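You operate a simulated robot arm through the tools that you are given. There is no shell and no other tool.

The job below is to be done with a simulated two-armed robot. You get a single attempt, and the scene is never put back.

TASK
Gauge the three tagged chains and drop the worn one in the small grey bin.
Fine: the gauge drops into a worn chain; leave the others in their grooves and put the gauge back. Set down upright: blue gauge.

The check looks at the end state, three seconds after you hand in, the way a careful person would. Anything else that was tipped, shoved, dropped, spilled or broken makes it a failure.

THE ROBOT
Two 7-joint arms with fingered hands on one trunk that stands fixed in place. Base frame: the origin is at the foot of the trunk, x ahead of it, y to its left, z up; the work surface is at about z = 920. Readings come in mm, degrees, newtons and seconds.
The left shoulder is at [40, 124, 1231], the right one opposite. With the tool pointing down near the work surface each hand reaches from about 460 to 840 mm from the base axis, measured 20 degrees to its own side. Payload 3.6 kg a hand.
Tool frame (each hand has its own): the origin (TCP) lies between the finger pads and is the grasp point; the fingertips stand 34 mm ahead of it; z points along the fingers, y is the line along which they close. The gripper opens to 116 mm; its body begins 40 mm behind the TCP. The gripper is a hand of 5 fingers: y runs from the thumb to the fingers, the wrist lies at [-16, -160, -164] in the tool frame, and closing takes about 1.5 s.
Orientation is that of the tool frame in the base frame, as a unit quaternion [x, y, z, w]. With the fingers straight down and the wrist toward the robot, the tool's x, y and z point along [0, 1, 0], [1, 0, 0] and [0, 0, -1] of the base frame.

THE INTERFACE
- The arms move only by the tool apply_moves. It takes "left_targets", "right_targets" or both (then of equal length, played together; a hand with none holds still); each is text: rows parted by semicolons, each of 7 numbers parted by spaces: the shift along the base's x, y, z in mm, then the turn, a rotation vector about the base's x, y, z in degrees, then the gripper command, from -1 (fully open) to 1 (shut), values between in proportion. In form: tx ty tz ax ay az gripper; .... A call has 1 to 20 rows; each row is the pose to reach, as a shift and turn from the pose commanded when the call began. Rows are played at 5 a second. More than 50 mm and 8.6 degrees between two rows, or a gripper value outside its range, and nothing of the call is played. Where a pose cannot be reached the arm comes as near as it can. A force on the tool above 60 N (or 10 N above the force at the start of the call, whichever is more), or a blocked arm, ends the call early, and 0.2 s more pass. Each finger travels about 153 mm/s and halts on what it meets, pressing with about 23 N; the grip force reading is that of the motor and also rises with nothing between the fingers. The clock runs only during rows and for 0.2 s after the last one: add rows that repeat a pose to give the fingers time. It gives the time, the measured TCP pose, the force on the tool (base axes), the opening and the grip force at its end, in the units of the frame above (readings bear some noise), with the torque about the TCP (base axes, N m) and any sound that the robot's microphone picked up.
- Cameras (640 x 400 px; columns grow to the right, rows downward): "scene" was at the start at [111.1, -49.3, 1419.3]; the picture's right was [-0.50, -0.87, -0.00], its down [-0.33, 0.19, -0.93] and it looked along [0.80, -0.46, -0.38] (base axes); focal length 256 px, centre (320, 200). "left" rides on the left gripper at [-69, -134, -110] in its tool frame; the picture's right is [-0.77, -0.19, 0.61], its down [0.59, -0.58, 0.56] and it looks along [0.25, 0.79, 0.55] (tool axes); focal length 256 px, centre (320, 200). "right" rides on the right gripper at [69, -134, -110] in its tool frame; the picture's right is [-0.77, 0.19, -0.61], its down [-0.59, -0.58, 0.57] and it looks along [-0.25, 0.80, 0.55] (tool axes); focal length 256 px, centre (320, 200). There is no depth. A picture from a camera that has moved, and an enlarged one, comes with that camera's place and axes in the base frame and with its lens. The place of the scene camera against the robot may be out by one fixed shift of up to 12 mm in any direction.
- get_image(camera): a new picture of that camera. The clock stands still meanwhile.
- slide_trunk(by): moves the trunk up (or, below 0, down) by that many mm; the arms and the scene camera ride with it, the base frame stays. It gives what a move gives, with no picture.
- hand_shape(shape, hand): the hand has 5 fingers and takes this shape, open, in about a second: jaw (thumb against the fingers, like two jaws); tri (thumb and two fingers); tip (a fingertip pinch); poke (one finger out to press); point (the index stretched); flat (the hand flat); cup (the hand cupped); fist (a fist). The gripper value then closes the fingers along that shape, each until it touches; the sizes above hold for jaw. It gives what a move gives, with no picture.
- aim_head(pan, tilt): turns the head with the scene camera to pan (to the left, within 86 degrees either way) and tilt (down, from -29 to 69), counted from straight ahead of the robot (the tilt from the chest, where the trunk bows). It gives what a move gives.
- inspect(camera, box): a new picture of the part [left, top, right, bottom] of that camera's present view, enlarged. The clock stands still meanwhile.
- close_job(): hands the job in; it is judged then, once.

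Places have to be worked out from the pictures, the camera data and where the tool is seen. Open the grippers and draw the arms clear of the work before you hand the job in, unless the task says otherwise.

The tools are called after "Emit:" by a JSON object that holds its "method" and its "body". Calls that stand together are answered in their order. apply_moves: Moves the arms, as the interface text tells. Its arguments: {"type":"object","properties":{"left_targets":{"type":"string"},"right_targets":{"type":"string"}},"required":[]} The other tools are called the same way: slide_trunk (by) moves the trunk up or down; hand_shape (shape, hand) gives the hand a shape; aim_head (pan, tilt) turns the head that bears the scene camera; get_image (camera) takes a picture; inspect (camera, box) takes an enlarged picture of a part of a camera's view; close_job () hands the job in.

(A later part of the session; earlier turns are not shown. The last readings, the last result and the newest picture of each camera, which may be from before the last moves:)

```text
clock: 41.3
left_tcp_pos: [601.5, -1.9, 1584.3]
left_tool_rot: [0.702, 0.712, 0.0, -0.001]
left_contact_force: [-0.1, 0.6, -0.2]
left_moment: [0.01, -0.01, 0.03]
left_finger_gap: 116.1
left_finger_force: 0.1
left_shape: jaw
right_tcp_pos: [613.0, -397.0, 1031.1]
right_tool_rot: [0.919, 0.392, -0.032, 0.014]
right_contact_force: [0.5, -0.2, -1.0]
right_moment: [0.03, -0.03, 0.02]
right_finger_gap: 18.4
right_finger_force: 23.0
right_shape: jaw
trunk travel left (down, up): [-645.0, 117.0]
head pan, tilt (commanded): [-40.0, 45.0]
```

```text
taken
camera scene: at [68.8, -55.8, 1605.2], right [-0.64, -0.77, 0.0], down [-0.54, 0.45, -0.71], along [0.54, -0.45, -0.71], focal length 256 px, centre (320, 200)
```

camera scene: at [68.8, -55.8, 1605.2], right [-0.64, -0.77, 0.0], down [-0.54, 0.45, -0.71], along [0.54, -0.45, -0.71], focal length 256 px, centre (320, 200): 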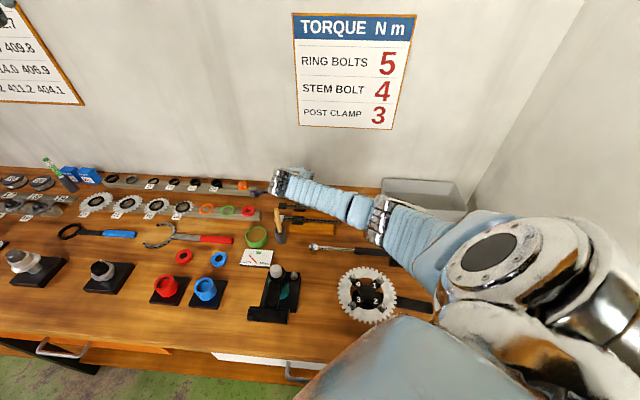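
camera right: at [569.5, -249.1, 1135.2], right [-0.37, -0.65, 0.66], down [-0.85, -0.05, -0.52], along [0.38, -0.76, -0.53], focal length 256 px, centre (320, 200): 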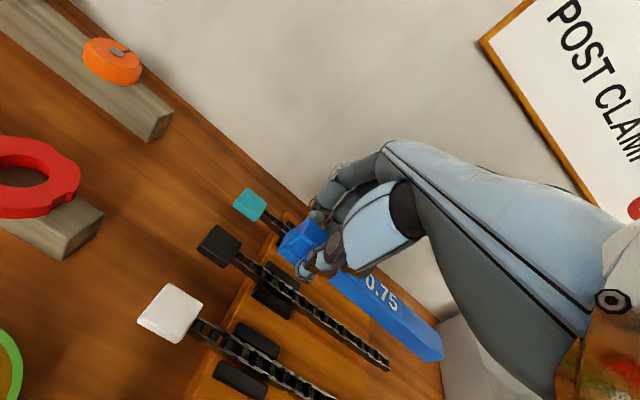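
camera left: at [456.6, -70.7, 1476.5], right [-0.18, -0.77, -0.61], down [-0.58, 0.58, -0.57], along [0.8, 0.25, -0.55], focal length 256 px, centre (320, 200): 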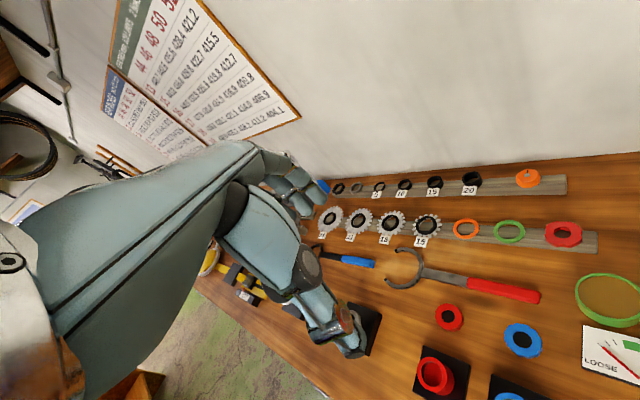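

I'll enlarge the stud and the chain end.

Emit:
{"method": "inspect", "body": {"camera": "right", "box": [350, 310, 446, 370]}}

Emit:
{"method": "inspect", "body": {"camera": "scene", "box": [262, 175, 374, 245]}}

```text
6.67 times, centred on (398, 340) of right
camera zoom: at [569.5, -249.1, 1135.2], right [-0.37, -0.65, 0.66], down [-0.85, -0.05, -0.52], along [0.38, -0.76, -0.53], focal length 1707 px, centre (-200, -733)
```

zoom: 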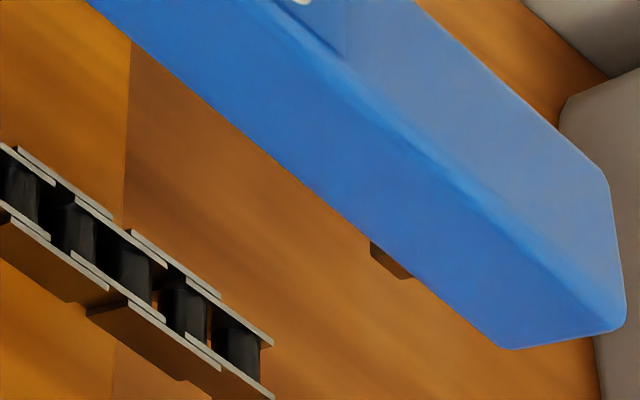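

```text
5.71 times, centred on (318, 210) of scene
camera zoom: at [68.8, -55.8, 1605.2], right [-0.64, -0.77, 0.0], down [-0.54, 0.45, -0.71], along [0.54, -0.45, -0.71], focal length 1462 px, centre (331, 143)
```

zoom: 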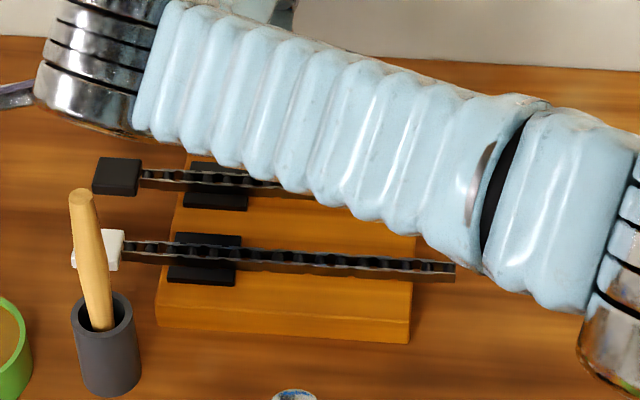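

I'll lower 28 mm to bring the stud just above the chain's level and compare directly in the image.

Emit:
{"method": "apply_moves", "body": {"right_targets": "0 0 -10 0 0 0 1; 0 0 -20 0 0 0 1; 0 0 -28 0 0 0 1; 0 0 -28 0 0 0 1"}}

Emit:
{"method": "get_image", "body": {"camera": "right"}}

Emit:
{"method": "inspect", "body": {"camera": "right", "box": [350, 300, 446, 360]}}

```text
clock: 42.3
left_tcp_pos: [600.4, -2.6, 1584.1]
left_tool_rot: [0.703, 0.711, -0.001, 0.0]
left_contact_force: [-0.2, -0.2, -0.2]
left_moment: [-0.02, 0.02, -0.02]
left_finger_gap: 115.7
left_finger_force: 0.0
left_shape: jaw
right_tcp_pos: [614.6, -397.0, 1001.2]
right_tool_rot: [0.919, 0.392, -0.032, 0.014]
right_contact_force: [0.4, -0.3, 0.5]
right_moment: [0.03, -0.05, -0.01]
right_finger_gap: 18.3
right_finger_force: 22.6
right_shape: jaw
trunk travel left (down, up): [-645.0, 117.0]
head pan, tilt (commanded): [-40.0, 45.0]
```

```text
taken
camera right: at [570.7, -248.1, 1106.4], right [-0.37, -0.65, 0.66], down [-0.85, -0.05, -0.52], along [0.38, -0.76, -0.53], focal length 256 px, centre (320, 200)
```

right: 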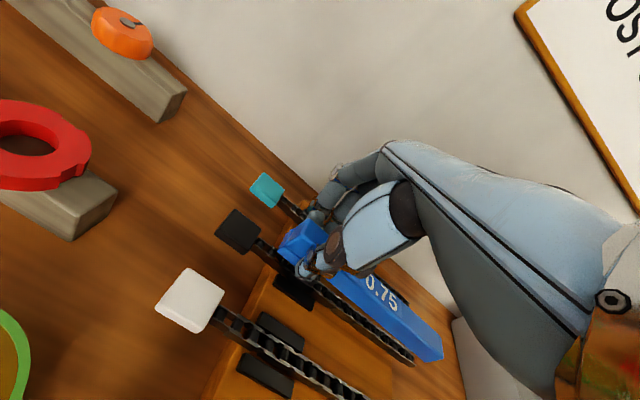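

```text
6.67 times, centred on (398, 330) of right
camera zoom: at [570.7, -248.1, 1106.4], right [-0.37, -0.65, 0.66], down [-0.85, -0.05, -0.52], along [0.38, -0.76, -0.53], focal length 1707 px, centre (-200, -667)
```

zoom: 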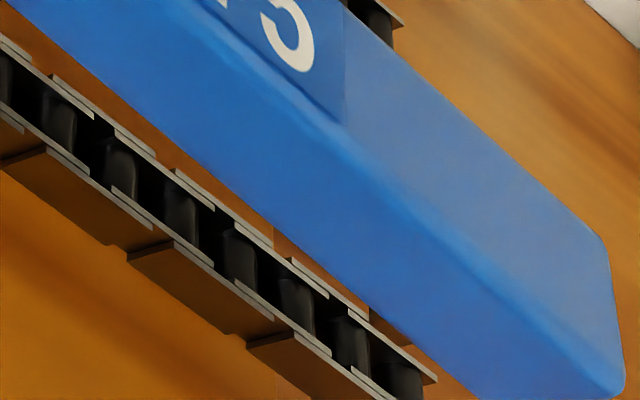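

I'll zoom right in on the stud against the chain plates.

Emit:
{"method": "inspect", "body": {"camera": "right", "box": [384, 332, 424, 357]}}

```text
16.00 times, centred on (404, 344) of right
camera zoom: at [570.7, -248.1, 1106.4], right [-0.37, -0.65, 0.66], down [-0.85, -0.05, -0.52], along [0.38, -0.76, -0.53], focal length 4096 px, centre (-1024, -2112)
```

zoom: 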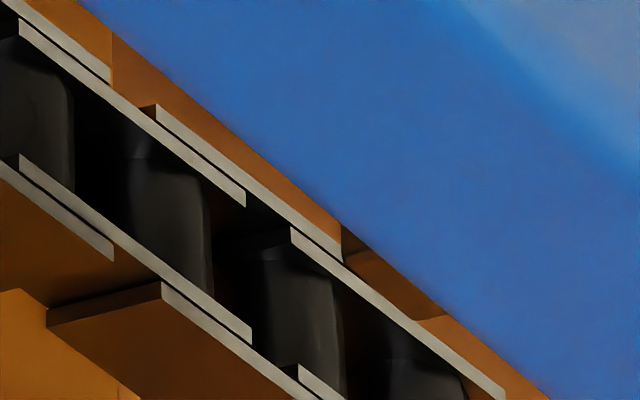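

The stud appears to be almost over the gap near a≈13. I'll lower 6 mm more and look again.

Emit:
{"method": "apply_moves", "body": {"right_targets": "0 0 -3 0 0 0 1; 0 0 -6 0 0 0 1; 0 0 -6 0 0 0 1"}}

Emit:
{"method": "inspect", "body": {"camera": "right", "box": [380, 325, 428, 355]}}

```text
clock: 43.1
left_tcp_pos: [601.5, -1.2, 1584.7]
left_tool_rot: [0.703, 0.711, -0.002, 0.0]
left_contact_force: [-0.3, -0.5, 0.2]
left_moment: [0.0, -0.02, 0.02]
left_finger_gap: 116.1
left_finger_force: 0.0
left_shape: jaw
right_tcp_pos: [613.7, -396.4, 995.9]
right_tool_rot: [0.919, 0.392, -0.032, 0.014]
right_contact_force: [0.8, -1.7, -1.5]
right_moment: [0.01, -0.01, 0.0]
right_finger_gap: 18.8
right_finger_force: 23.1
right_shape: jaw
trunk travel left (down, up): [-645.0, 117.0]
head pan, tilt (commanded): [-40.0, 45.0]
```

```text
13.33 times, centred on (404, 340) of right
camera zoom: at [570.7, -247.5, 1100.7], right [-0.37, -0.65, 0.66], down [-0.85, -0.05, -0.52], along [0.38, -0.76, -0.53], focal length 3413 px, centre (-800, -1667)
```

zoom: 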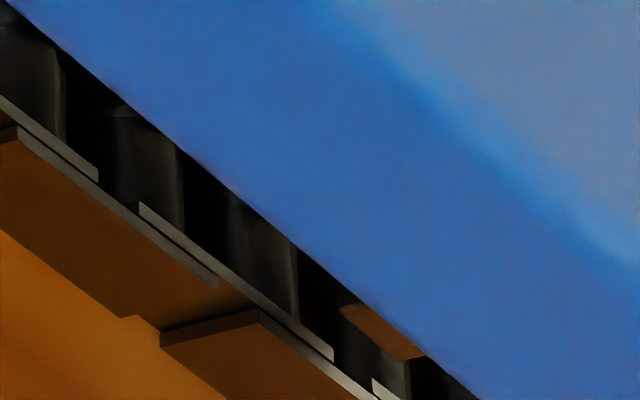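

The stud is now within ~4 mm of the chain top. I'll lower in small steps and watch the force for first contact.

Emit:
{"method": "apply_moves", "body": {"right_targets": "0 0 -2 0 0 0 1; 0 0 -2 0 0 0 1"}}

Emit:
{"method": "apply_moves", "body": {"right_targets": "0 0 -2 0 0 0 1; 0 0 -2 0 0 0 1"}}

Emit:
{"method": "inspect", "body": {"camera": "right", "box": [380, 325, 428, 355]}}

```text
clock: 43.7
left_tcp_pos: [601.2, -0.8, 1583.5]
left_tool_rot: [0.703, 0.711, -0.001, 0.0]
left_contact_force: [0.6, 0.3, 0.4]
left_moment: [0.01, 0.04, 0.02]
left_finger_gap: 115.7
left_finger_force: 0.0
left_shape: jaw
right_tcp_pos: [612.5, -394.7, 993.8]
right_tool_rot: [0.919, 0.392, -0.031, 0.014]
right_contact_force: [0.8, 0.3, -0.9]
right_moment: [0.01, -0.02, 0.01]
right_finger_gap: 18.8
right_finger_force: 22.7
right_shape: jaw
trunk travel left (down, up): [-645.0, 117.0]
head pan, tilt (commanded): [-40.0, 45.0]
```

```text
clock: 44.3
left_tcp_pos: [600.0, -2.1, 1584.7]
left_tool_rot: [0.703, 0.711, -0.001, 0.0]
left_contact_force: [0.1, 0.1, -0.5]
left_moment: [0.02, 0.02, -0.05]
left_finger_gap: 116.0
left_finger_force: 0.0
left_shape: jaw
right_tcp_pos: [613.4, -394.9, 992.9]
right_tool_rot: [0.919, 0.392, -0.032, 0.014]
right_contact_force: [0.1, -0.2, 0.8]
right_moment: [0.0, -0.03, 0.01]
right_finger_gap: 18.4
right_finger_force: 23.2
right_shape: jaw
trunk travel left (down, up): [-645.0, 117.0]
head pan, tilt (commanded): [-40.0, 45.0]
```

```text
13.33 times, centred on (404, 340) of right
camera zoom: at [570.6, -247.1, 1097.5], right [-0.37, -0.65, 0.66], down [-0.85, -0.05, -0.52], along [0.38, -0.76, -0.53], focal length 3413 px, centre (-800, -1667)
```

zoom: 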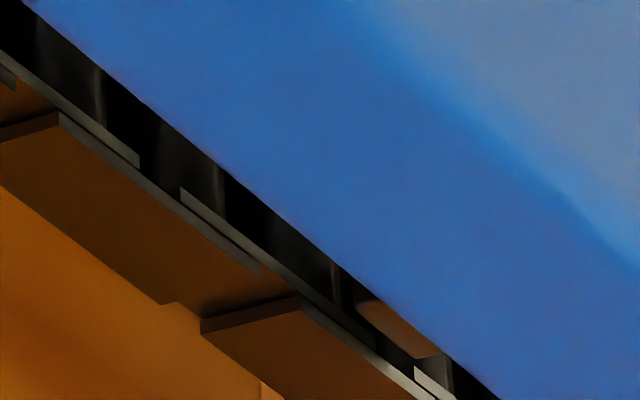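

I'll check the foot end as well, to see which end would touch first.

Emit:
{"method": "inspect", "body": {"camera": "right", "box": [260, 215, 340, 265]}}

Emit:
{"method": "inspect", "body": {"camera": "right", "box": [296, 255, 376, 305]}}

```text
8.00 times, centred on (300, 240) of right
camera zoom: at [570.6, -247.1, 1097.5], right [-0.37, -0.65, 0.66], down [-0.85, -0.05, -0.52], along [0.38, -0.76, -0.53], focal length 2048 px, centre (480, -120)
```

zoom: 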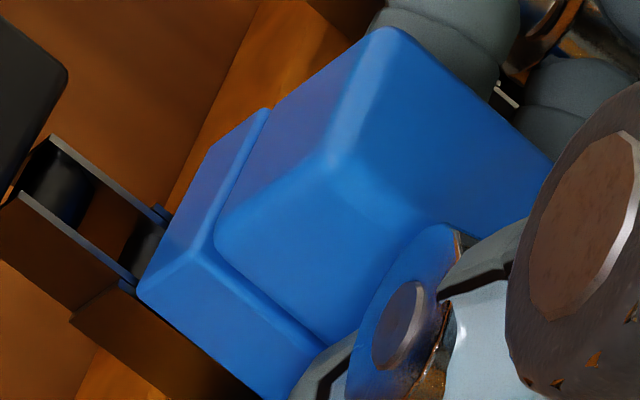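

```text
8.00 times, centred on (336, 280) of right
camera zoom: at [570.6, -247.1, 1097.5], right [-0.37, -0.65, 0.66], down [-0.85, -0.05, -0.52], along [0.38, -0.76, -0.53], focal length 2048 px, centre (192, -440)
```

zoom: 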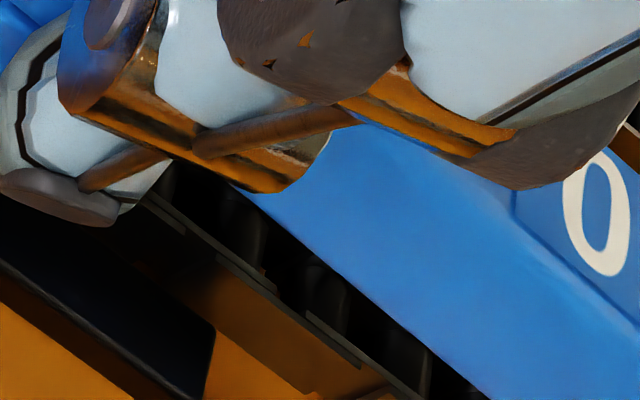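

Foot and stud are nearly level at the chain top. I'll tilt 2° more stud-down while raising 5 mm, so only the stud probes, and nudge slightly right toward the gap centre.

Emit:
{"method": "apply_moves", "body": {"right_targets": "0 0 4 0.5 -0.5 0 1; -1.2 -1.2 6 1 -1 0 1; -2 -2 6 1.41 -1.41 0 1; -2 -2 6 1.41 -1.41 0 1"}}

Emit:
{"method": "inspect", "body": {"camera": "right", "box": [380, 325, 428, 355]}}

Emit:
{"method": "inspect", "body": {"camera": "right", "box": [260, 215, 340, 265]}}

```text
clock: 45.3
left_tcp_pos: [600.7, -1.4, 1583.9]
left_tool_rot: [0.703, 0.711, -0.001, 0.0]
left_contact_force: [0.1, -0.1, -0.5]
left_moment: [0.01, -0.04, -0.01]
left_finger_gap: 115.8
left_finger_force: 0.0
left_shape: jaw
right_tcp_pos: [611.1, -396.8, 997.9]
right_tool_rot: [0.92, 0.393, -0.016, 0.008]
right_contact_force: [-0.4, -0.3, 0.0]
right_moment: [0.04, -0.01, -0.02]
right_finger_gap: 18.4
right_finger_force: 22.4
right_shape: jaw
trunk travel left (down, up): [-645.0, 117.0]
head pan, tilt (commanded): [-40.0, 45.0]
```

```text
13.33 times, centred on (404, 340) of right
camera zoom: at [565.1, -252.1, 1105.5], right [-0.38, -0.67, 0.64], down [-0.84, -0.04, -0.55], along [0.39, -0.74, -0.54], focal length 3413 px, centre (-800, -1667)
```

zoom: 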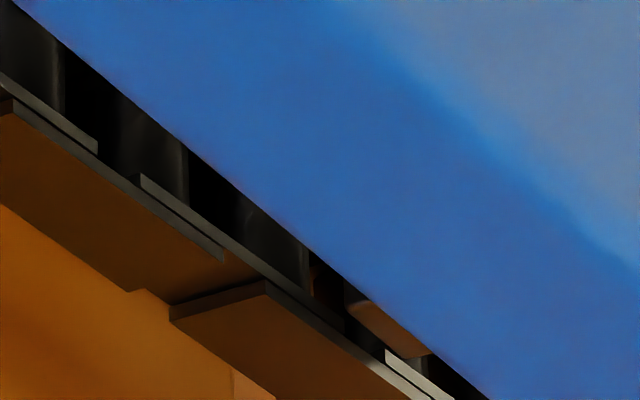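

```text
8.00 times, centred on (300, 240) of right
camera zoom: at [565.1, -252.1, 1105.5], right [-0.38, -0.67, 0.64], down [-0.84, -0.04, -0.55], along [0.39, -0.74, -0.54], focal length 2048 px, centre (480, -120)
```

zoom: 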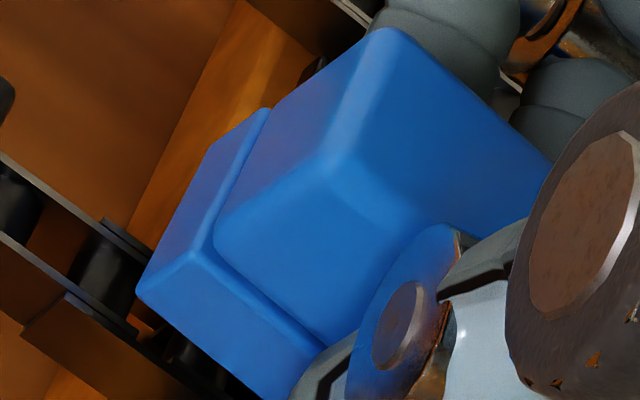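

The foot is now clear above the chain and the stud leads. I'll lower in steps, reading force each time.

Emit:
{"method": "apply_moves", "body": {"right_targets": "0 0 -2 0 0 0 1; 0 0 -2 0 0 0 1; 0 0 -2 0 0 0 1"}}

Emit:
{"method": "apply_moves", "body": {"right_targets": "0 0 -2 0 0 0 1; 0 0 -2 0 0 0 1; 0 0 -2 0 0 0 1"}}

Emit:
{"method": "inspect", "body": {"camera": "right", "box": [380, 325, 428, 355]}}

```text
clock: 46.1
left_tcp_pos: [600.6, -0.9, 1583.9]
left_tool_rot: [0.703, 0.711, -0.002, 0.0]
left_contact_force: [-0.1, -0.2, 0.3]
left_moment: [0.02, -0.01, 0.03]
left_finger_gap: 115.8
left_finger_force: 0.0
left_shape: jaw
right_tcp_pos: [611.5, -397.0, 995.7]
right_tool_rot: [0.919, 0.393, -0.016, 0.007]
right_contact_force: [0.0, 0.7, 0.2]
right_moment: [0.03, 0.01, 0.0]
right_finger_gap: 18.7
right_finger_force: 22.6
right_shape: jaw
trunk travel left (down, up): [-645.0, 117.0]
head pan, tilt (commanded): [-40.0, 45.0]
```

```text
clock: 46.9
left_tcp_pos: [601.8, -1.5, 1584.1]
left_tool_rot: [0.703, 0.712, -0.001, 0.0]
left_contact_force: [0.0, 0.7, -0.3]
left_moment: [-0.01, 0.01, 0.01]
left_finger_gap: 115.9
left_finger_force: 0.1
left_shape: jaw
right_tcp_pos: [610.8, -397.1, 993.3]
right_tool_rot: [0.92, 0.392, -0.016, 0.007]
right_contact_force: [-0.7, 0.0, -0.3]
right_moment: [-0.01, 0.05, -0.02]
right_finger_gap: 18.5
right_finger_force: 23.1
right_shape: jaw
trunk travel left (down, up): [-645.0, 117.0]
head pan, tilt (commanded): [-40.0, 45.0]
```

```text
13.33 times, centred on (404, 340) of right
camera zoom: at [565.6, -252.5, 1101.4], right [-0.38, -0.67, 0.64], down [-0.84, -0.04, -0.55], along [0.39, -0.74, -0.54], focal length 3413 px, centre (-800, -1667)
```

zoom: 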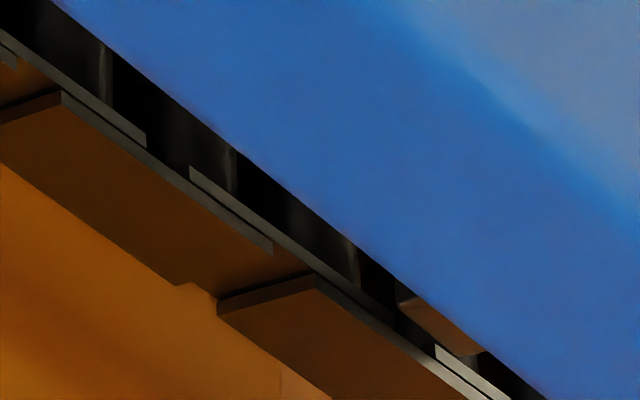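

The stud has made contact: the bar pivots softly in the grip as I lower (the stud is staying fixed to the chain in the image). I'll zoom in to see how it sits.

Emit:
{"method": "inspect", "body": {"camera": "right", "box": [396, 338, 436, 363]}}

Emit:
{"method": "get_image", "body": {"camera": "right"}}

```text
16.00 times, centred on (416, 350) of right
camera zoom: at [565.6, -252.5, 1101.4], right [-0.38, -0.67, 0.64], down [-0.84, -0.04, -0.55], along [0.39, -0.74, -0.54], focal length 4096 px, centre (-1216, -2208)
```

zoom: 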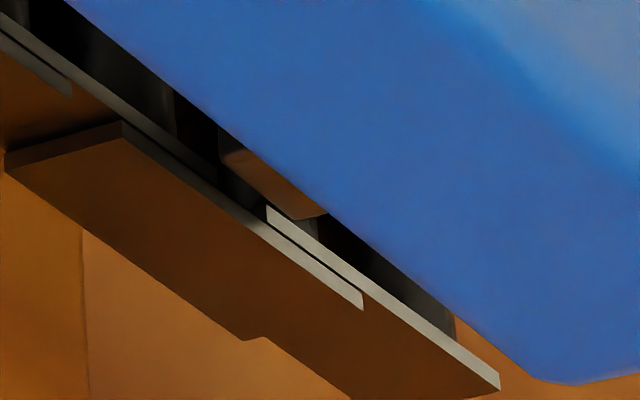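

```text
taken
camera right: at [565.6, -252.5, 1101.4], right [-0.38, -0.67, 0.64], down [-0.84, -0.04, -0.55], along [0.39, -0.74, -0.54], focal length 256 px, centre (320, 200)
```

right: 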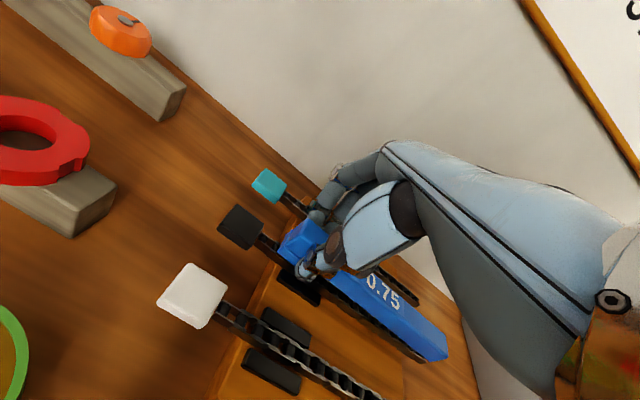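

The stud rests between the plates at about a≈11, partly on a roller. I'll lift, shift about 1.8 mm left toward the gap centre, and lower again.

Emit:
{"method": "apply_moves", "body": {"right_targets": "0 0 3 0 0 0 1; 1.25 1.25 4 0 0 0 1; 1.25 1.25 2 0 0 0 1; 1.25 1.25 0 0 0 0 1; 1.25 1.25 -1 0 0 0 1; 1.25 1.25 -1 0 0 0 1"}}

Emit:
{"method": "inspect", "body": {"camera": "right", "box": [396, 338, 436, 363]}}

```text
clock: 48.3
left_tcp_pos: [601.6, -1.3, 1583.7]
left_tool_rot: [0.703, 0.711, -0.001, -0.001]
left_contact_force: [0.9, 0.2, 0.6]
left_moment: [0.04, -0.02, -0.01]
left_finger_gap: 116.1
left_finger_force: 0.0
left_shape: jaw
right_tcp_pos: [612.1, -397.8, 993.6]
right_tool_rot: [0.92, 0.392, -0.015, 0.008]
right_contact_force: [0.4, 0.7, 0.6]
right_moment: [0.0, 0.03, -0.01]
right_finger_gap: 18.6
right_finger_force: 23.2
right_shape: jaw
trunk travel left (down, up): [-645.0, 117.0]
head pan, tilt (commanded): [-40.0, 45.0]
```

```text
16.00 times, centred on (416, 350) of right
camera zoom: at [566.3, -251.5, 1100.2], right [-0.38, -0.67, 0.64], down [-0.84, -0.04, -0.55], along [0.39, -0.74, -0.54], focal length 4096 px, centre (-1216, -2208)
```

zoom: 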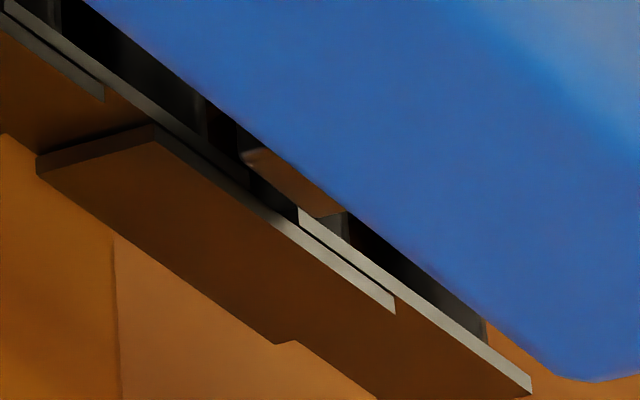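

Height unchanged: the stud still sits at plate-top level here. I'll try small offsets (about +0.8 mm across and +0.8 mm along) in case it's riding on a plate edge.

Emit:
{"method": "apply_moves", "body": {"right_targets": "0 0 3 0 0 0 1; 0.6 -0.6 4 0 0 0 1; 0.6 -0.6 2 0 0 0 1; 0.6 -0.6 0 0 0 0 1; 0.6 -0.6 -1 0 0 0 1; 0.6 -0.6 -1 0 0 0 1"}}

Emit:
{"method": "inspect", "body": {"camera": "right", "box": [396, 338, 436, 363]}}

Emit:
{"method": "apply_moves", "body": {"right_targets": "0 0 3 0 0 0 1; 0.6 0.6 4 0 0 0 1; 0.6 0.6 2 0 0 0 1; 0.6 0.6 0 0 0 0 1; 0.6 0.6 -1 0 0 0 1; 0.6 0.6 -1 0 0 0 1"}}

Emit:
{"method": "inspect", "body": {"camera": "right", "box": [396, 338, 436, 363]}}

```text
clock: 49.7
left_tcp_pos: [600.3, -0.5, 1584.8]
left_tool_rot: [0.703, 0.711, -0.002, 0.001]
left_contact_force: [0.1, 0.6, -0.1]
left_moment: [-0.03, -0.01, -0.02]
left_finger_gap: 115.9
left_finger_force: 0.1
left_shape: jaw
right_tcp_pos: [612.8, -396.5, 993.3]
right_tool_rot: [0.92, 0.392, -0.015, 0.008]
right_contact_force: [-0.3, -0.2, 4.3]
right_moment: [0.0, 0.09, 0.01]
right_finger_gap: 18.7
right_finger_force: 22.6
right_shape: jaw
trunk travel left (down, up): [-645.0, 117.0]
head pan, tilt (commanded): [-40.0, 45.0]
```

```text
16.00 times, centred on (416, 350) of right
camera zoom: at [567.4, -251.9, 1099.7], right [-0.38, -0.67, 0.64], down [-0.84, -0.04, -0.55], along [0.39, -0.74, -0.54], focal length 4096 px, centre (-1216, -2208)
```

zoom: 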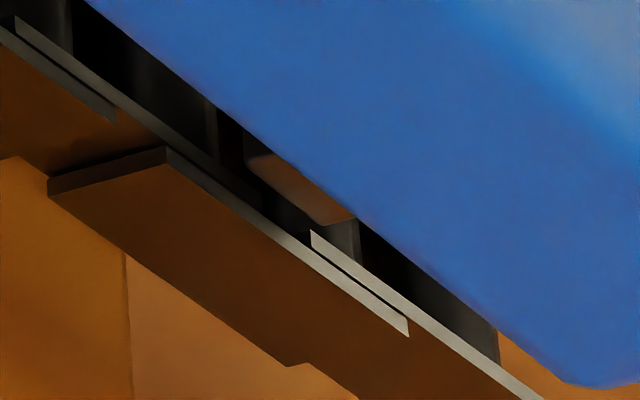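

```text
clock: 51.1
left_tcp_pos: [599.0, -1.9, 1585.4]
left_tool_rot: [0.703, 0.711, 0.0, 0.001]
left_contact_force: [-0.4, 0.1, 0.5]
left_moment: [-0.01, -0.01, -0.01]
left_finger_gap: 116.1
left_finger_force: 0.1
left_shape: jaw
right_tcp_pos: [612.9, -396.1, 992.6]
right_tool_rot: [0.92, 0.392, -0.014, 0.009]
right_contact_force: [-0.2, -0.8, 8.7]
right_moment: [-0.02, 0.1, 0.01]
right_finger_gap: 18.6
right_finger_force: 23.1
right_shape: jaw
trunk travel left (down, up): [-645.0, 117.0]
head pan, tilt (commanded): [-40.0, 45.0]
```

```text
16.00 times, centred on (416, 350) of right
camera zoom: at [566.9, -251.1, 1099.1], right [-0.39, -0.67, 0.64], down [-0.84, -0.04, -0.55], along [0.39, -0.74, -0.54], focal length 4096 px, centre (-1216, -2208)
```

zoom: 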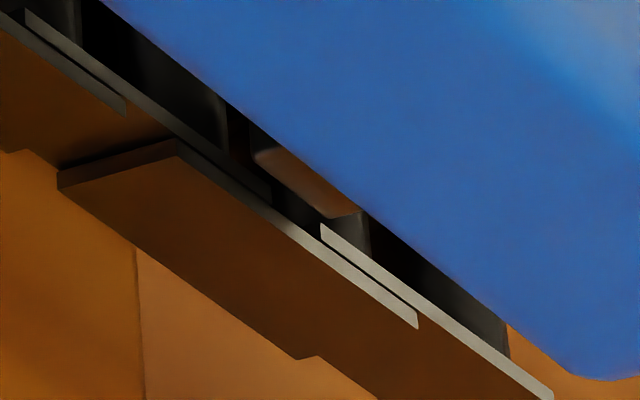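

The bar has now pivoted level with foot and stud both lying on the plates (8.7 N): the black chain does not let the stud in here. I'll lift off and take the gauge over to the same position on the teal chain.

Emit:
{"method": "apply_moves", "body": {"right_targets": "0 0 5 0 0 0 1; 0 0 15 0 0 0 1; 0 0 28 0 0 0 1; 10 -10 28 0 0 0 1; 20 -20 28 0 0 0 1; 31 -31 28 0 0 0 1; 41.7 -41.7 28 0 0 0 1; 41.7 -41.7 28 0 0 0 1"}}

Emit:
{"method": "get_image", "body": {"camera": "right"}}

Emit:
{"method": "get_image", "body": {"camera": "scene"}}

```text
clock: 52.9
left_tcp_pos: [600.4, -1.2, 1584.9]
left_tool_rot: [0.703, 0.711, 0.0, 0.001]
left_contact_force: [-0.7, 0.5, -1.0]
left_moment: [0.01, -0.01, 0.03]
left_finger_gap: 115.8
left_finger_force: 0.0
left_shape: jaw
right_tcp_pos: [654.2, -437.4, 1017.0]
right_tool_rot: [0.92, 0.392, -0.016, 0.007]
right_contact_force: [0.6, -0.7, -0.4]
right_moment: [0.04, -0.01, -0.05]
right_finger_gap: 18.8
right_finger_force: 22.9
right_shape: jaw
trunk travel left (down, up): [-645.0, 117.0]
head pan, tilt (commanded): [-40.0, 45.0]
```

```text
taken
camera right: at [608.8, -292.5, 1126.4], right [-0.38, -0.67, 0.64], down [-0.84, -0.04, -0.55], along [0.39, -0.74, -0.54], focal length 256 px, centre (320, 200)
```

right: 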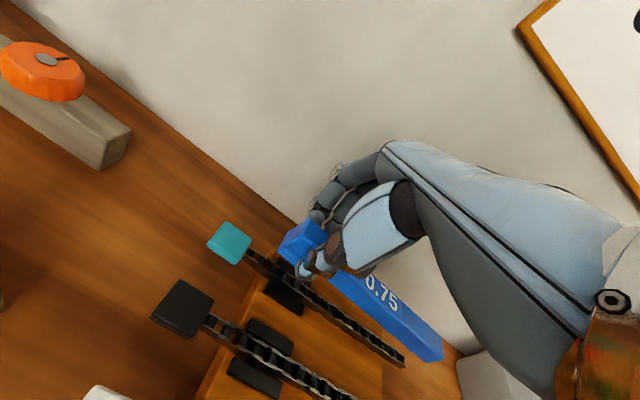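

```text
taken
camera scene: at [68.4, -55.6, 1605.2], right [-0.64, -0.77, 0.0], down [-0.54, 0.45, -0.71], along [0.54, -0.45, -0.71], focal length 256 px, centre (320, 200)
```

scene: 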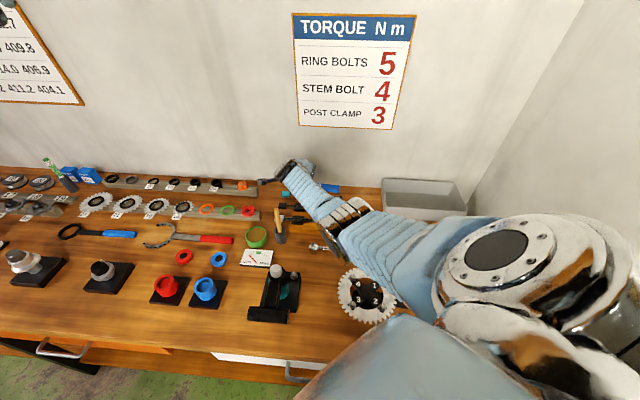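

The head camera can see the far end of the gauge over the forearm here. I'll enlarge both views.

Emit:
{"method": "inspect", "body": {"camera": "scene", "box": [270, 165, 366, 225]}}

Emit:
{"method": "inspect", "body": {"camera": "right", "box": [376, 318, 424, 348]}}

Emit:
{"method": "inspect", "body": {"camera": "right", "box": [350, 310, 446, 370]}}

```text
6.67 times, centred on (318, 195) of scene
camera zoom: at [68.4, -55.6, 1605.2], right [-0.64, -0.77, 0.0], down [-0.54, 0.45, -0.71], along [0.54, -0.45, -0.71], focal length 1706 px, centre (333, 233)
```

zoom: 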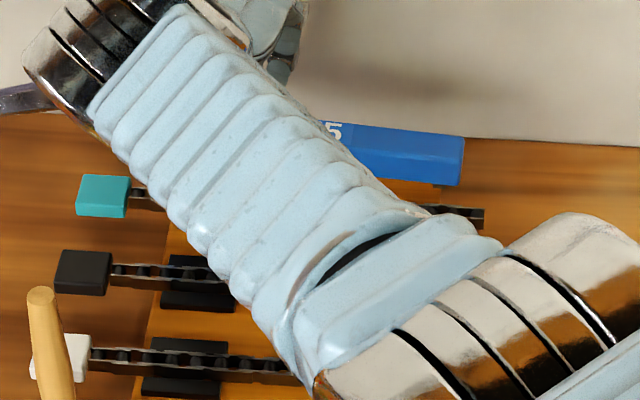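

```text
13.33 times, centred on (400, 333) of right
camera zoom: at [608.8, -292.5, 1126.4], right [-0.38, -0.67, 0.64], down [-0.84, -0.04, -0.55], along [0.39, -0.74, -0.54], focal length 3413 px, centre (-747, -1573)
```

zoom: 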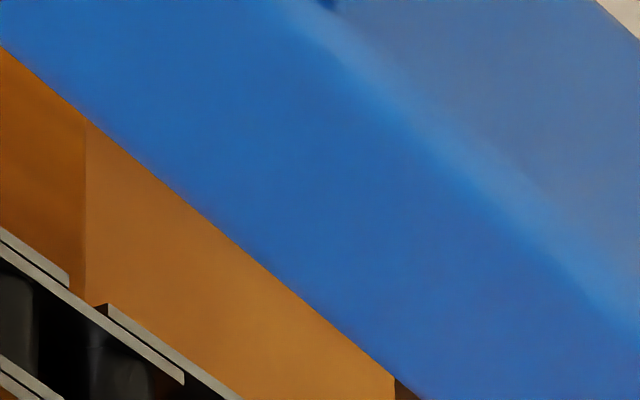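

```text
6.67 times, centred on (398, 340) of right
camera zoom: at [608.8, -292.5, 1126.4], right [-0.38, -0.67, 0.64], down [-0.84, -0.04, -0.55], along [0.39, -0.74, -0.54], focal length 1707 px, centre (-200, -733)
```

zoom: 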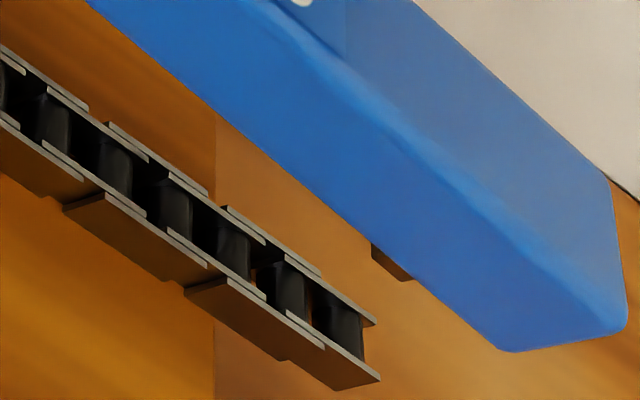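

The bar sprang back to its earlier angle once lifted, so the grip is springy and the stud leads again. I'll lower onto the teal chain to the level where black made contact.

Emit:
{"method": "apply_moves", "body": {"right_targets": "0 0 -8 0 0 0 1; 0 0 -14 0 0 0 1; 0 0 -19 0 0 0 1; 0 0 -19 0 0 0 1"}}

Emit:
{"method": "inspect", "body": {"camera": "right", "box": [390, 330, 430, 355]}}

Emit:
{"method": "apply_moves", "body": {"right_targets": "0 0 -2 0 0 0 1; 0 0 -4 0 0 0 1; 0 0 -4 0 0 0 1"}}

Emit:
{"method": "inspect", "body": {"camera": "right", "box": [396, 338, 436, 363]}}

```text
clock: 53.9
left_tcp_pos: [601.5, -1.9, 1584.1]
left_tool_rot: [0.703, 0.712, -0.001, 0.0]
left_contact_force: [0.4, -0.1, -1.5]
left_moment: [0.01, 0.0, -0.01]
left_finger_gap: 115.7
left_finger_force: 0.0
left_shape: jaw
right_tcp_pos: [654.5, -436.7, 1000.3]
right_tool_rot: [0.92, 0.392, -0.015, 0.007]
right_contact_force: [0.0, -0.4, -0.1]
right_moment: [0.02, -0.05, 0.02]
right_finger_gap: 18.3
right_finger_force: 22.7
right_shape: jaw
trunk travel left (down, up): [-645.0, 117.0]
head pan, tilt (commanded): [-40.0, 45.0]
```

```text
16.00 times, centred on (410, 342) of right
camera zoom: at [609.0, -292.4, 1107.6], right [-0.38, -0.67, 0.64], down [-0.84, -0.04, -0.55], along [0.39, -0.74, -0.54], focal length 4096 px, centre (-1120, -2080)
```

zoom: 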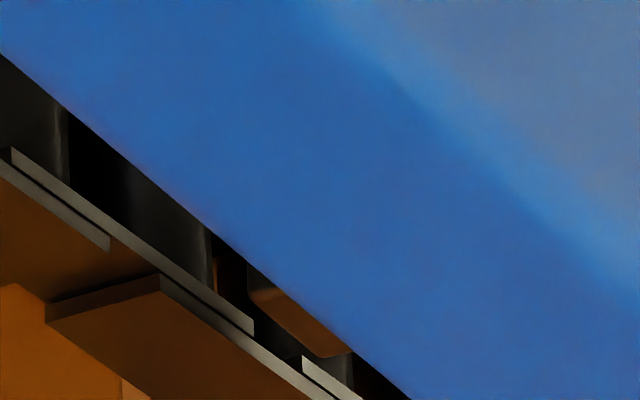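

```text
clock: 54.7
left_tcp_pos: [601.5, -2.1, 1584.3]
left_tool_rot: [0.703, 0.711, -0.001, 0.0]
left_contact_force: [-0.5, -0.9, 0.2]
left_moment: [-0.02, 0.02, -0.01]
left_finger_gap: 115.7
left_finger_force: 0.1
left_shape: jaw
right_tcp_pos: [655.5, -438.1, 996.1]
right_tool_rot: [0.919, 0.393, -0.016, 0.009]
right_contact_force: [0.8, -0.3, -0.1]
right_moment: [0.05, 0.01, 0.01]
right_finger_gap: 18.3
right_finger_force: 22.9
right_shape: jaw
trunk travel left (down, up): [-645.0, 117.0]
head pan, tilt (commanded): [-40.0, 45.0]
```

```text
16.00 times, centred on (416, 350) of right
camera zoom: at [609.3, -292.8, 1103.5], right [-0.38, -0.67, 0.64], down [-0.84, -0.04, -0.55], along [0.39, -0.74, -0.54], focal length 4096 px, centre (-1216, -2208)
```

zoom: 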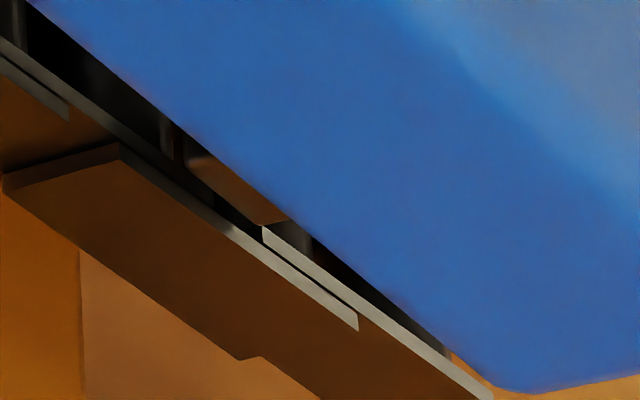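

Teal behaves the same as black: contact at the same height with the stud over a gap. I'll lift and go to the white chain, one gap further right and yawed 4° so the hand stays clear of the brush.

Emit:
{"method": "apply_moves", "body": {"right_targets": "0 0 8 0 0 0 1; 0 0 20 0 0 0 1; 0 0 32 0 0 0 1; -12 9 32 0 0 -0.5 1; -25 19 32 0 0 -1 1; -37 29 32 0 0 -1.6 1; -49 38 32 0 0 -2.2 1; -61 48 32 0 0 -2.8 1; -73 57 32 0 0 -3.4 1; -85.7 67.2 32 0 0 -4 1; -85.7 67.2 32 0 0 -4 1"}}

Emit:
{"method": "get_image", "body": {"camera": "right"}}

Emit:
{"method": "inspect", "body": {"camera": "scene", "box": [230, 160, 358, 240]}}

```text
clock: 57.1
left_tcp_pos: [601.3, -1.4, 1583.8]
left_tool_rot: [0.703, 0.712, -0.001, 0.0]
left_contact_force: [1.1, -0.9, -0.1]
left_moment: [-0.03, -0.01, -0.01]
left_finger_gap: 116.0
left_finger_force: 0.0
left_shape: jaw
right_tcp_pos: [569.5, -370.8, 1027.0]
right_tool_rot: [0.933, 0.361, -0.016, 0.008]
right_contact_force: [0.4, 0.5, -1.4]
right_moment: [0.05, -0.04, 0.0]
right_finger_gap: 18.5
right_finger_force: 22.8
right_shape: jaw
trunk travel left (down, up): [-645.0, 117.0]
head pan, tilt (commanded): [-40.0, 45.0]
```

```text
taken
camera right: at [534.5, -222.6, 1134.8], right [-0.43, -0.64, 0.64], down [-0.84, 0.02, -0.55], along [0.34, -0.77, -0.54], focal length 256 px, centre (320, 200)
```

right: 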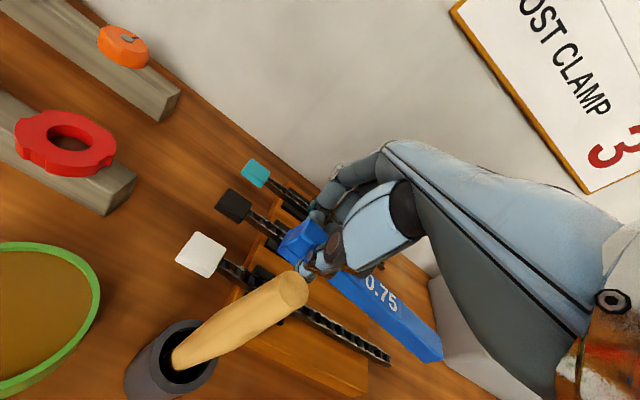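

```text
5.00 times, centred on (294, 200) of scene
camera zoom: at [69.0, -55.8, 1605.2], right [-0.64, -0.77, 0.0], down [-0.54, 0.45, -0.71], along [0.54, -0.45, -0.71], focal length 1280 px, centre (450, 200)
```

zoom: 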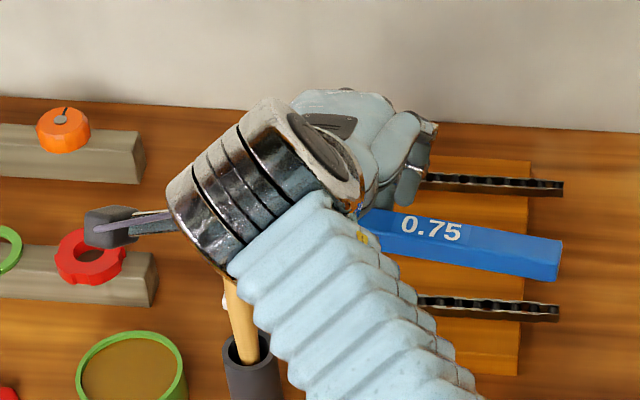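

From here the head camera sees the gauge and the chain ends clearly. I'll zoom in with both cameras to check alignment over the white chain.

Emit:
{"method": "inspect", "body": {"camera": "scene", "box": [306, 195, 354, 225]}}

Emit:
{"method": "inspect", "body": {"camera": "right", "box": [350, 310, 446, 370]}}

```text
13.33 times, centred on (330, 210) of scene
camera zoom: at [69.0, -55.8, 1605.2], right [-0.64, -0.77, 0.0], down [-0.54, 0.45, -0.71], along [0.54, -0.45, -0.71], focal length 3412 px, centre (187, 67)
```

zoom: 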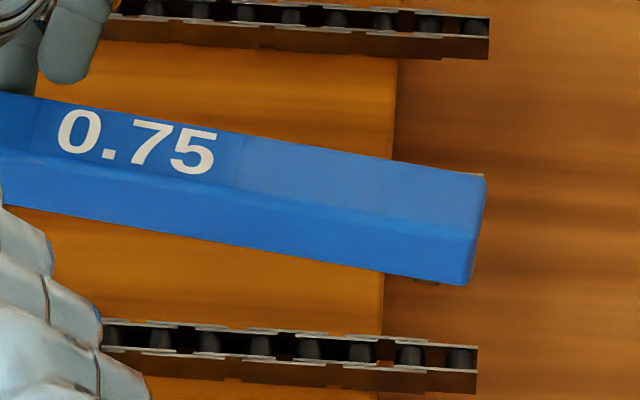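

```text
6.67 times, centred on (398, 340) of right
camera zoom: at [534.5, -222.6, 1134.8], right [-0.43, -0.64, 0.64], down [-0.84, 0.02, -0.55], along [0.34, -0.77, -0.54], focal length 1707 px, centre (-200, -733)
```

zoom: 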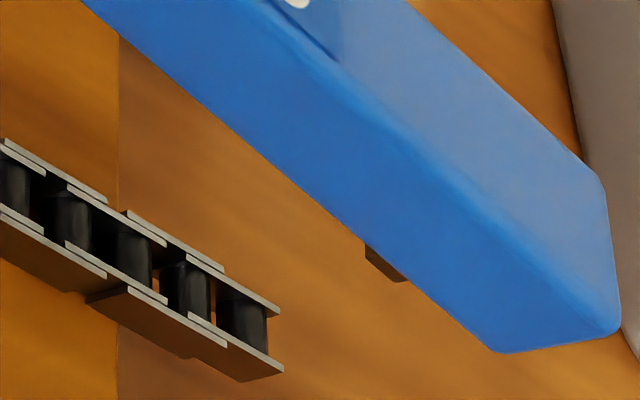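

I'll zoom closer on the stud tip in the head camera to get its position along the chain.

Emit:
{"method": "inspect", "body": {"camera": "scene", "box": [318, 205, 358, 230]}}

```text
16.00 times, centred on (338, 218) of scene
camera zoom: at [69.0, -55.8, 1605.2], right [-0.64, -0.77, 0.0], down [-0.54, 0.45, -0.71], along [0.54, -0.45, -0.71], focal length 4095 px, centre (32, -80)
```

zoom: 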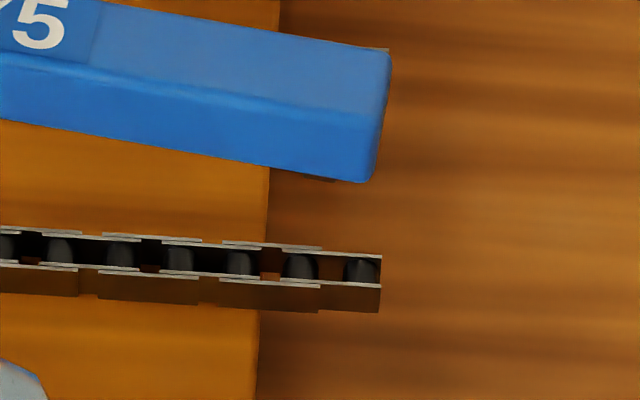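

The stud centre is ~3.6 mm left of the last gap's centre. I'll correct that, tilt 3° more stud-down to keep the hand higher past the brush, and lower to just above contact.

Emit:
{"method": "apply_moves", "body": {"right_targets": "-1 -1.5 -3 0.6 -0.7 0 1; -2 -3 -8 1.2 -1.4 0 1; -3.4 -4.7 -13 2.02 -2.22 0 1; -3.4 -4.7 -19 2.02 -2.22 0 1; -3.4 -4.7 -19 2.02 -2.22 0 1"}}

Emit:
{"method": "inspect", "body": {"camera": "scene", "box": [318, 205, 358, 230]}}

Emit:
{"method": "inspect", "body": {"camera": "right", "box": [380, 320, 428, 350]}}

Emit:
{"method": "get_image", "body": {"camera": "right"}}

```text
clock: 58.3
left_tcp_pos: [600.9, -1.4, 1584.9]
left_tool_rot: [0.702, 0.712, -0.001, 0.001]
left_contact_force: [-0.1, -0.7, 0.9]
left_moment: [0.0, -0.01, -0.05]
left_finger_gap: 115.9
left_finger_force: 0.2
left_shape: jaw
right_tcp_pos: [566.1, -375.9, 1009.7]
right_tool_rot: [0.933, 0.36, 0.008, -0.002]
right_contact_force: [0.8, 0.2, -1.2]
right_moment: [0.02, -0.03, -0.01]
right_finger_gap: 18.8
right_finger_force: 22.9
right_shape: jaw
trunk travel left (down, up): [-645.0, 117.0]
head pan, tilt (commanded): [-40.0, 45.0]
```

```text
16.00 times, centred on (338, 218) of scene
camera zoom: at [68.5, -55.5, 1605.2], right [-0.64, -0.77, 0.0], down [-0.54, 0.45, -0.71], along [0.54, -0.45, -0.71], focal length 4095 px, centre (32, -80)
```

zoom: 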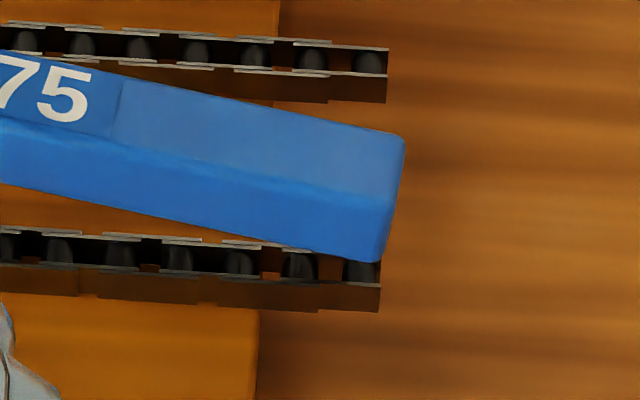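

```text
13.33 times, centred on (404, 335) of right
camera zoom: at [526.8, -231.2, 1120.2], right [-0.45, -0.66, 0.6], down [-0.82, 0.04, -0.58], along [0.36, -0.75, -0.56], focal length 3413 px, centre (-800, -1600)
```

zoom: 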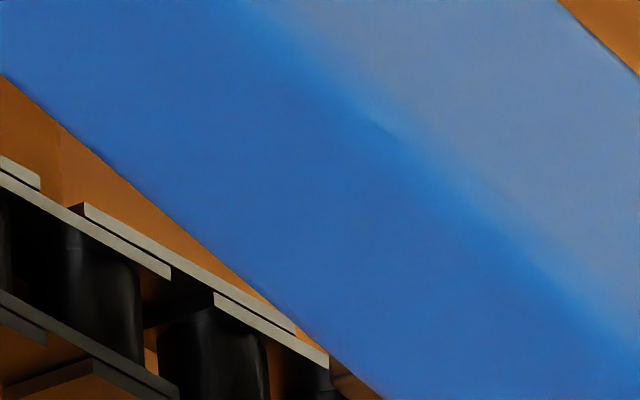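

```text
taken
camera right: at [526.8, -231.2, 1120.2], right [-0.45, -0.66, 0.6], down [-0.82, 0.04, -0.58], along [0.36, -0.75, -0.56], focal length 256 px, centre (320, 200)
```

right: 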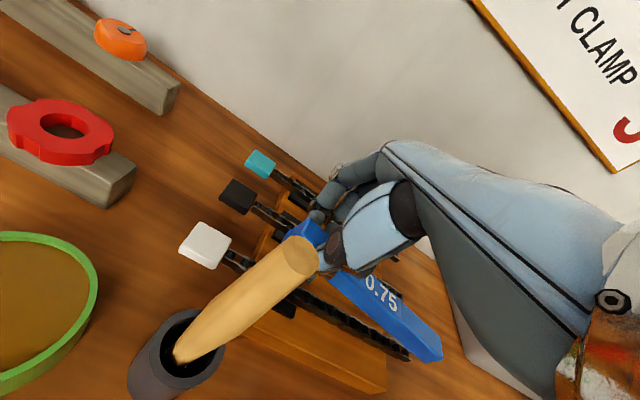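

I'll look at the stud from the hand camera a bit lower in the frame.

Emit:
{"method": "inspect", "body": {"camera": "right", "box": [388, 335, 428, 360]}}

Emit:
{"method": "inspect", "body": {"camera": "right", "box": [270, 210, 366, 270]}}

```text
16.00 times, centred on (408, 348) of right
camera zoom: at [526.8, -231.2, 1120.2], right [-0.45, -0.66, 0.6], down [-0.82, 0.04, -0.58], along [0.36, -0.75, -0.56], focal length 4096 px, centre (-1088, -2160)
```

zoom: 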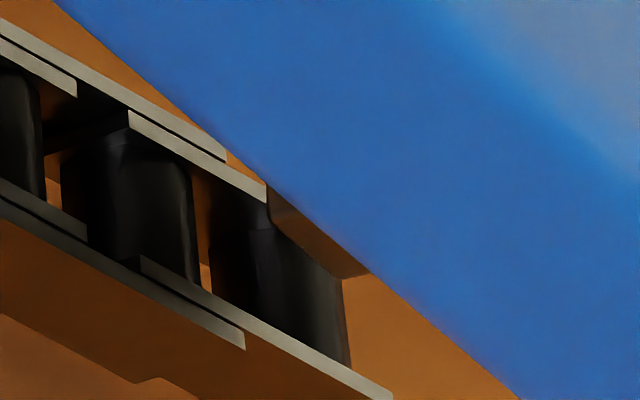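

```text
6.67 times, centred on (318, 240) of right
camera zoom: at [526.8, -231.2, 1120.2], right [-0.45, -0.66, 0.6], down [-0.82, 0.04, -0.58], along [0.36, -0.75, -0.56], focal length 1707 px, centre (333, -67)
```

zoom: 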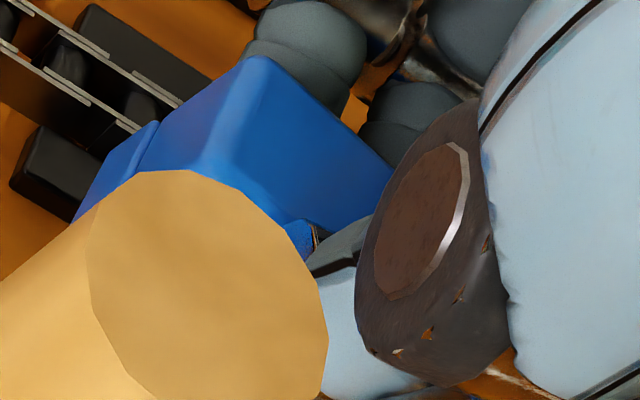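

The stud is above the last gap (a≈0), but about 1 mm too far back. I'll shift it forward 0.9 mm and lower to contact in steps.

Emit:
{"method": "apply_moves", "body": {"right_targets": "-0.65 0.65 0 0 0 0 1; -0.65 0.65 -3 0 0 0 1; -0.65 0.65 -3 0 0 0 1"}}

Emit:
{"method": "inspect", "body": {"camera": "right", "box": [388, 335, 428, 360]}}

Emit:
{"method": "apply_moves", "body": {"right_targets": "0 0 -2 0 0 0 1; 0 0 -3 0 0 0 1; 0 0 -3 0 0 0 1"}}

Emit:
{"method": "inspect", "body": {"camera": "right", "box": [388, 335, 428, 360]}}

```text
clock: 59.1
left_tcp_pos: [600.7, -1.0, 1585.2]
left_tool_rot: [0.703, 0.711, -0.001, 0.0]
left_contact_force: [0.4, -0.4, 0.5]
left_moment: [0.01, -0.01, -0.03]
left_finger_gap: 116.0
left_finger_force: 0.1
left_shape: jaw
right_tcp_pos: [564.6, -374.2, 1006.7]
right_tool_rot: [0.933, 0.359, 0.008, -0.002]
right_contact_force: [-0.1, -0.2, -1.3]
right_moment: [0.04, -0.03, 0.02]
right_finger_gap: 18.6
right_finger_force: 23.0
right_shape: jaw
trunk travel left (down, up): [-645.0, 117.0]
head pan, tilt (commanded): [-40.0, 45.0]
```

```text
16.00 times, centred on (408, 348) of right
camera zoom: at [525.8, -230.5, 1117.5], right [-0.45, -0.66, 0.6], down [-0.82, 0.04, -0.58], along [0.36, -0.75, -0.56], focal length 4096 px, centre (-1088, -2160)
```

zoom: 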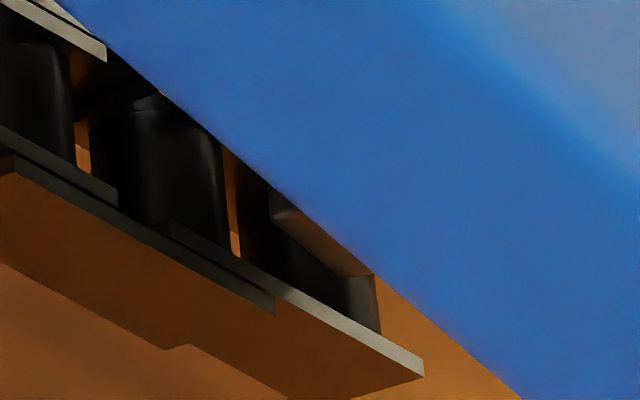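

```text
clock: 59.9
left_tcp_pos: [601.2, 0.1, 1583.8]
left_tool_rot: [0.703, 0.711, -0.001, 0.0]
left_contact_force: [0.0, -0.3, 0.8]
left_moment: [-0.02, 0.05, -0.03]
left_finger_gap: 115.9
left_finger_force: 0.1
left_shape: jaw
right_tcp_pos: [565.7, -375.0, 1003.4]
right_tool_rot: [0.933, 0.36, 0.009, -0.003]
right_contact_force: [-0.1, 0.3, -0.9]
right_moment: [-0.04, -0.01, 0.01]
right_finger_gap: 18.4
right_finger_force: 23.4
right_shape: jaw
trunk travel left (down, up): [-645.0, 117.0]
head pan, tilt (commanded): [-40.0, 45.0]
```

```text
16.00 times, centred on (408, 348) of right
camera zoom: at [525.8, -230.4, 1114.5], right [-0.45, -0.66, 0.6], down [-0.82, 0.04, -0.58], along [0.36, -0.75, -0.56], focal length 4096 px, centre (-1088, -2160)
```

zoom: 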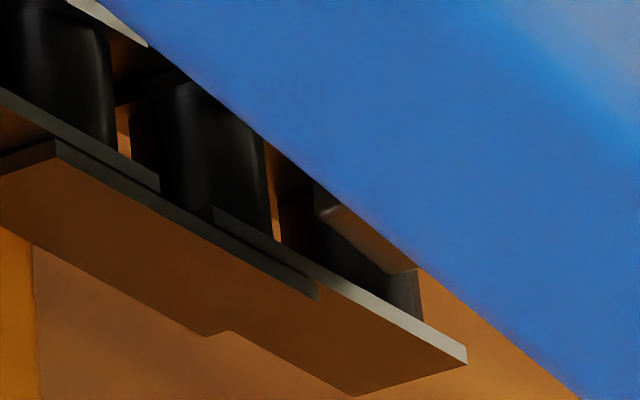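

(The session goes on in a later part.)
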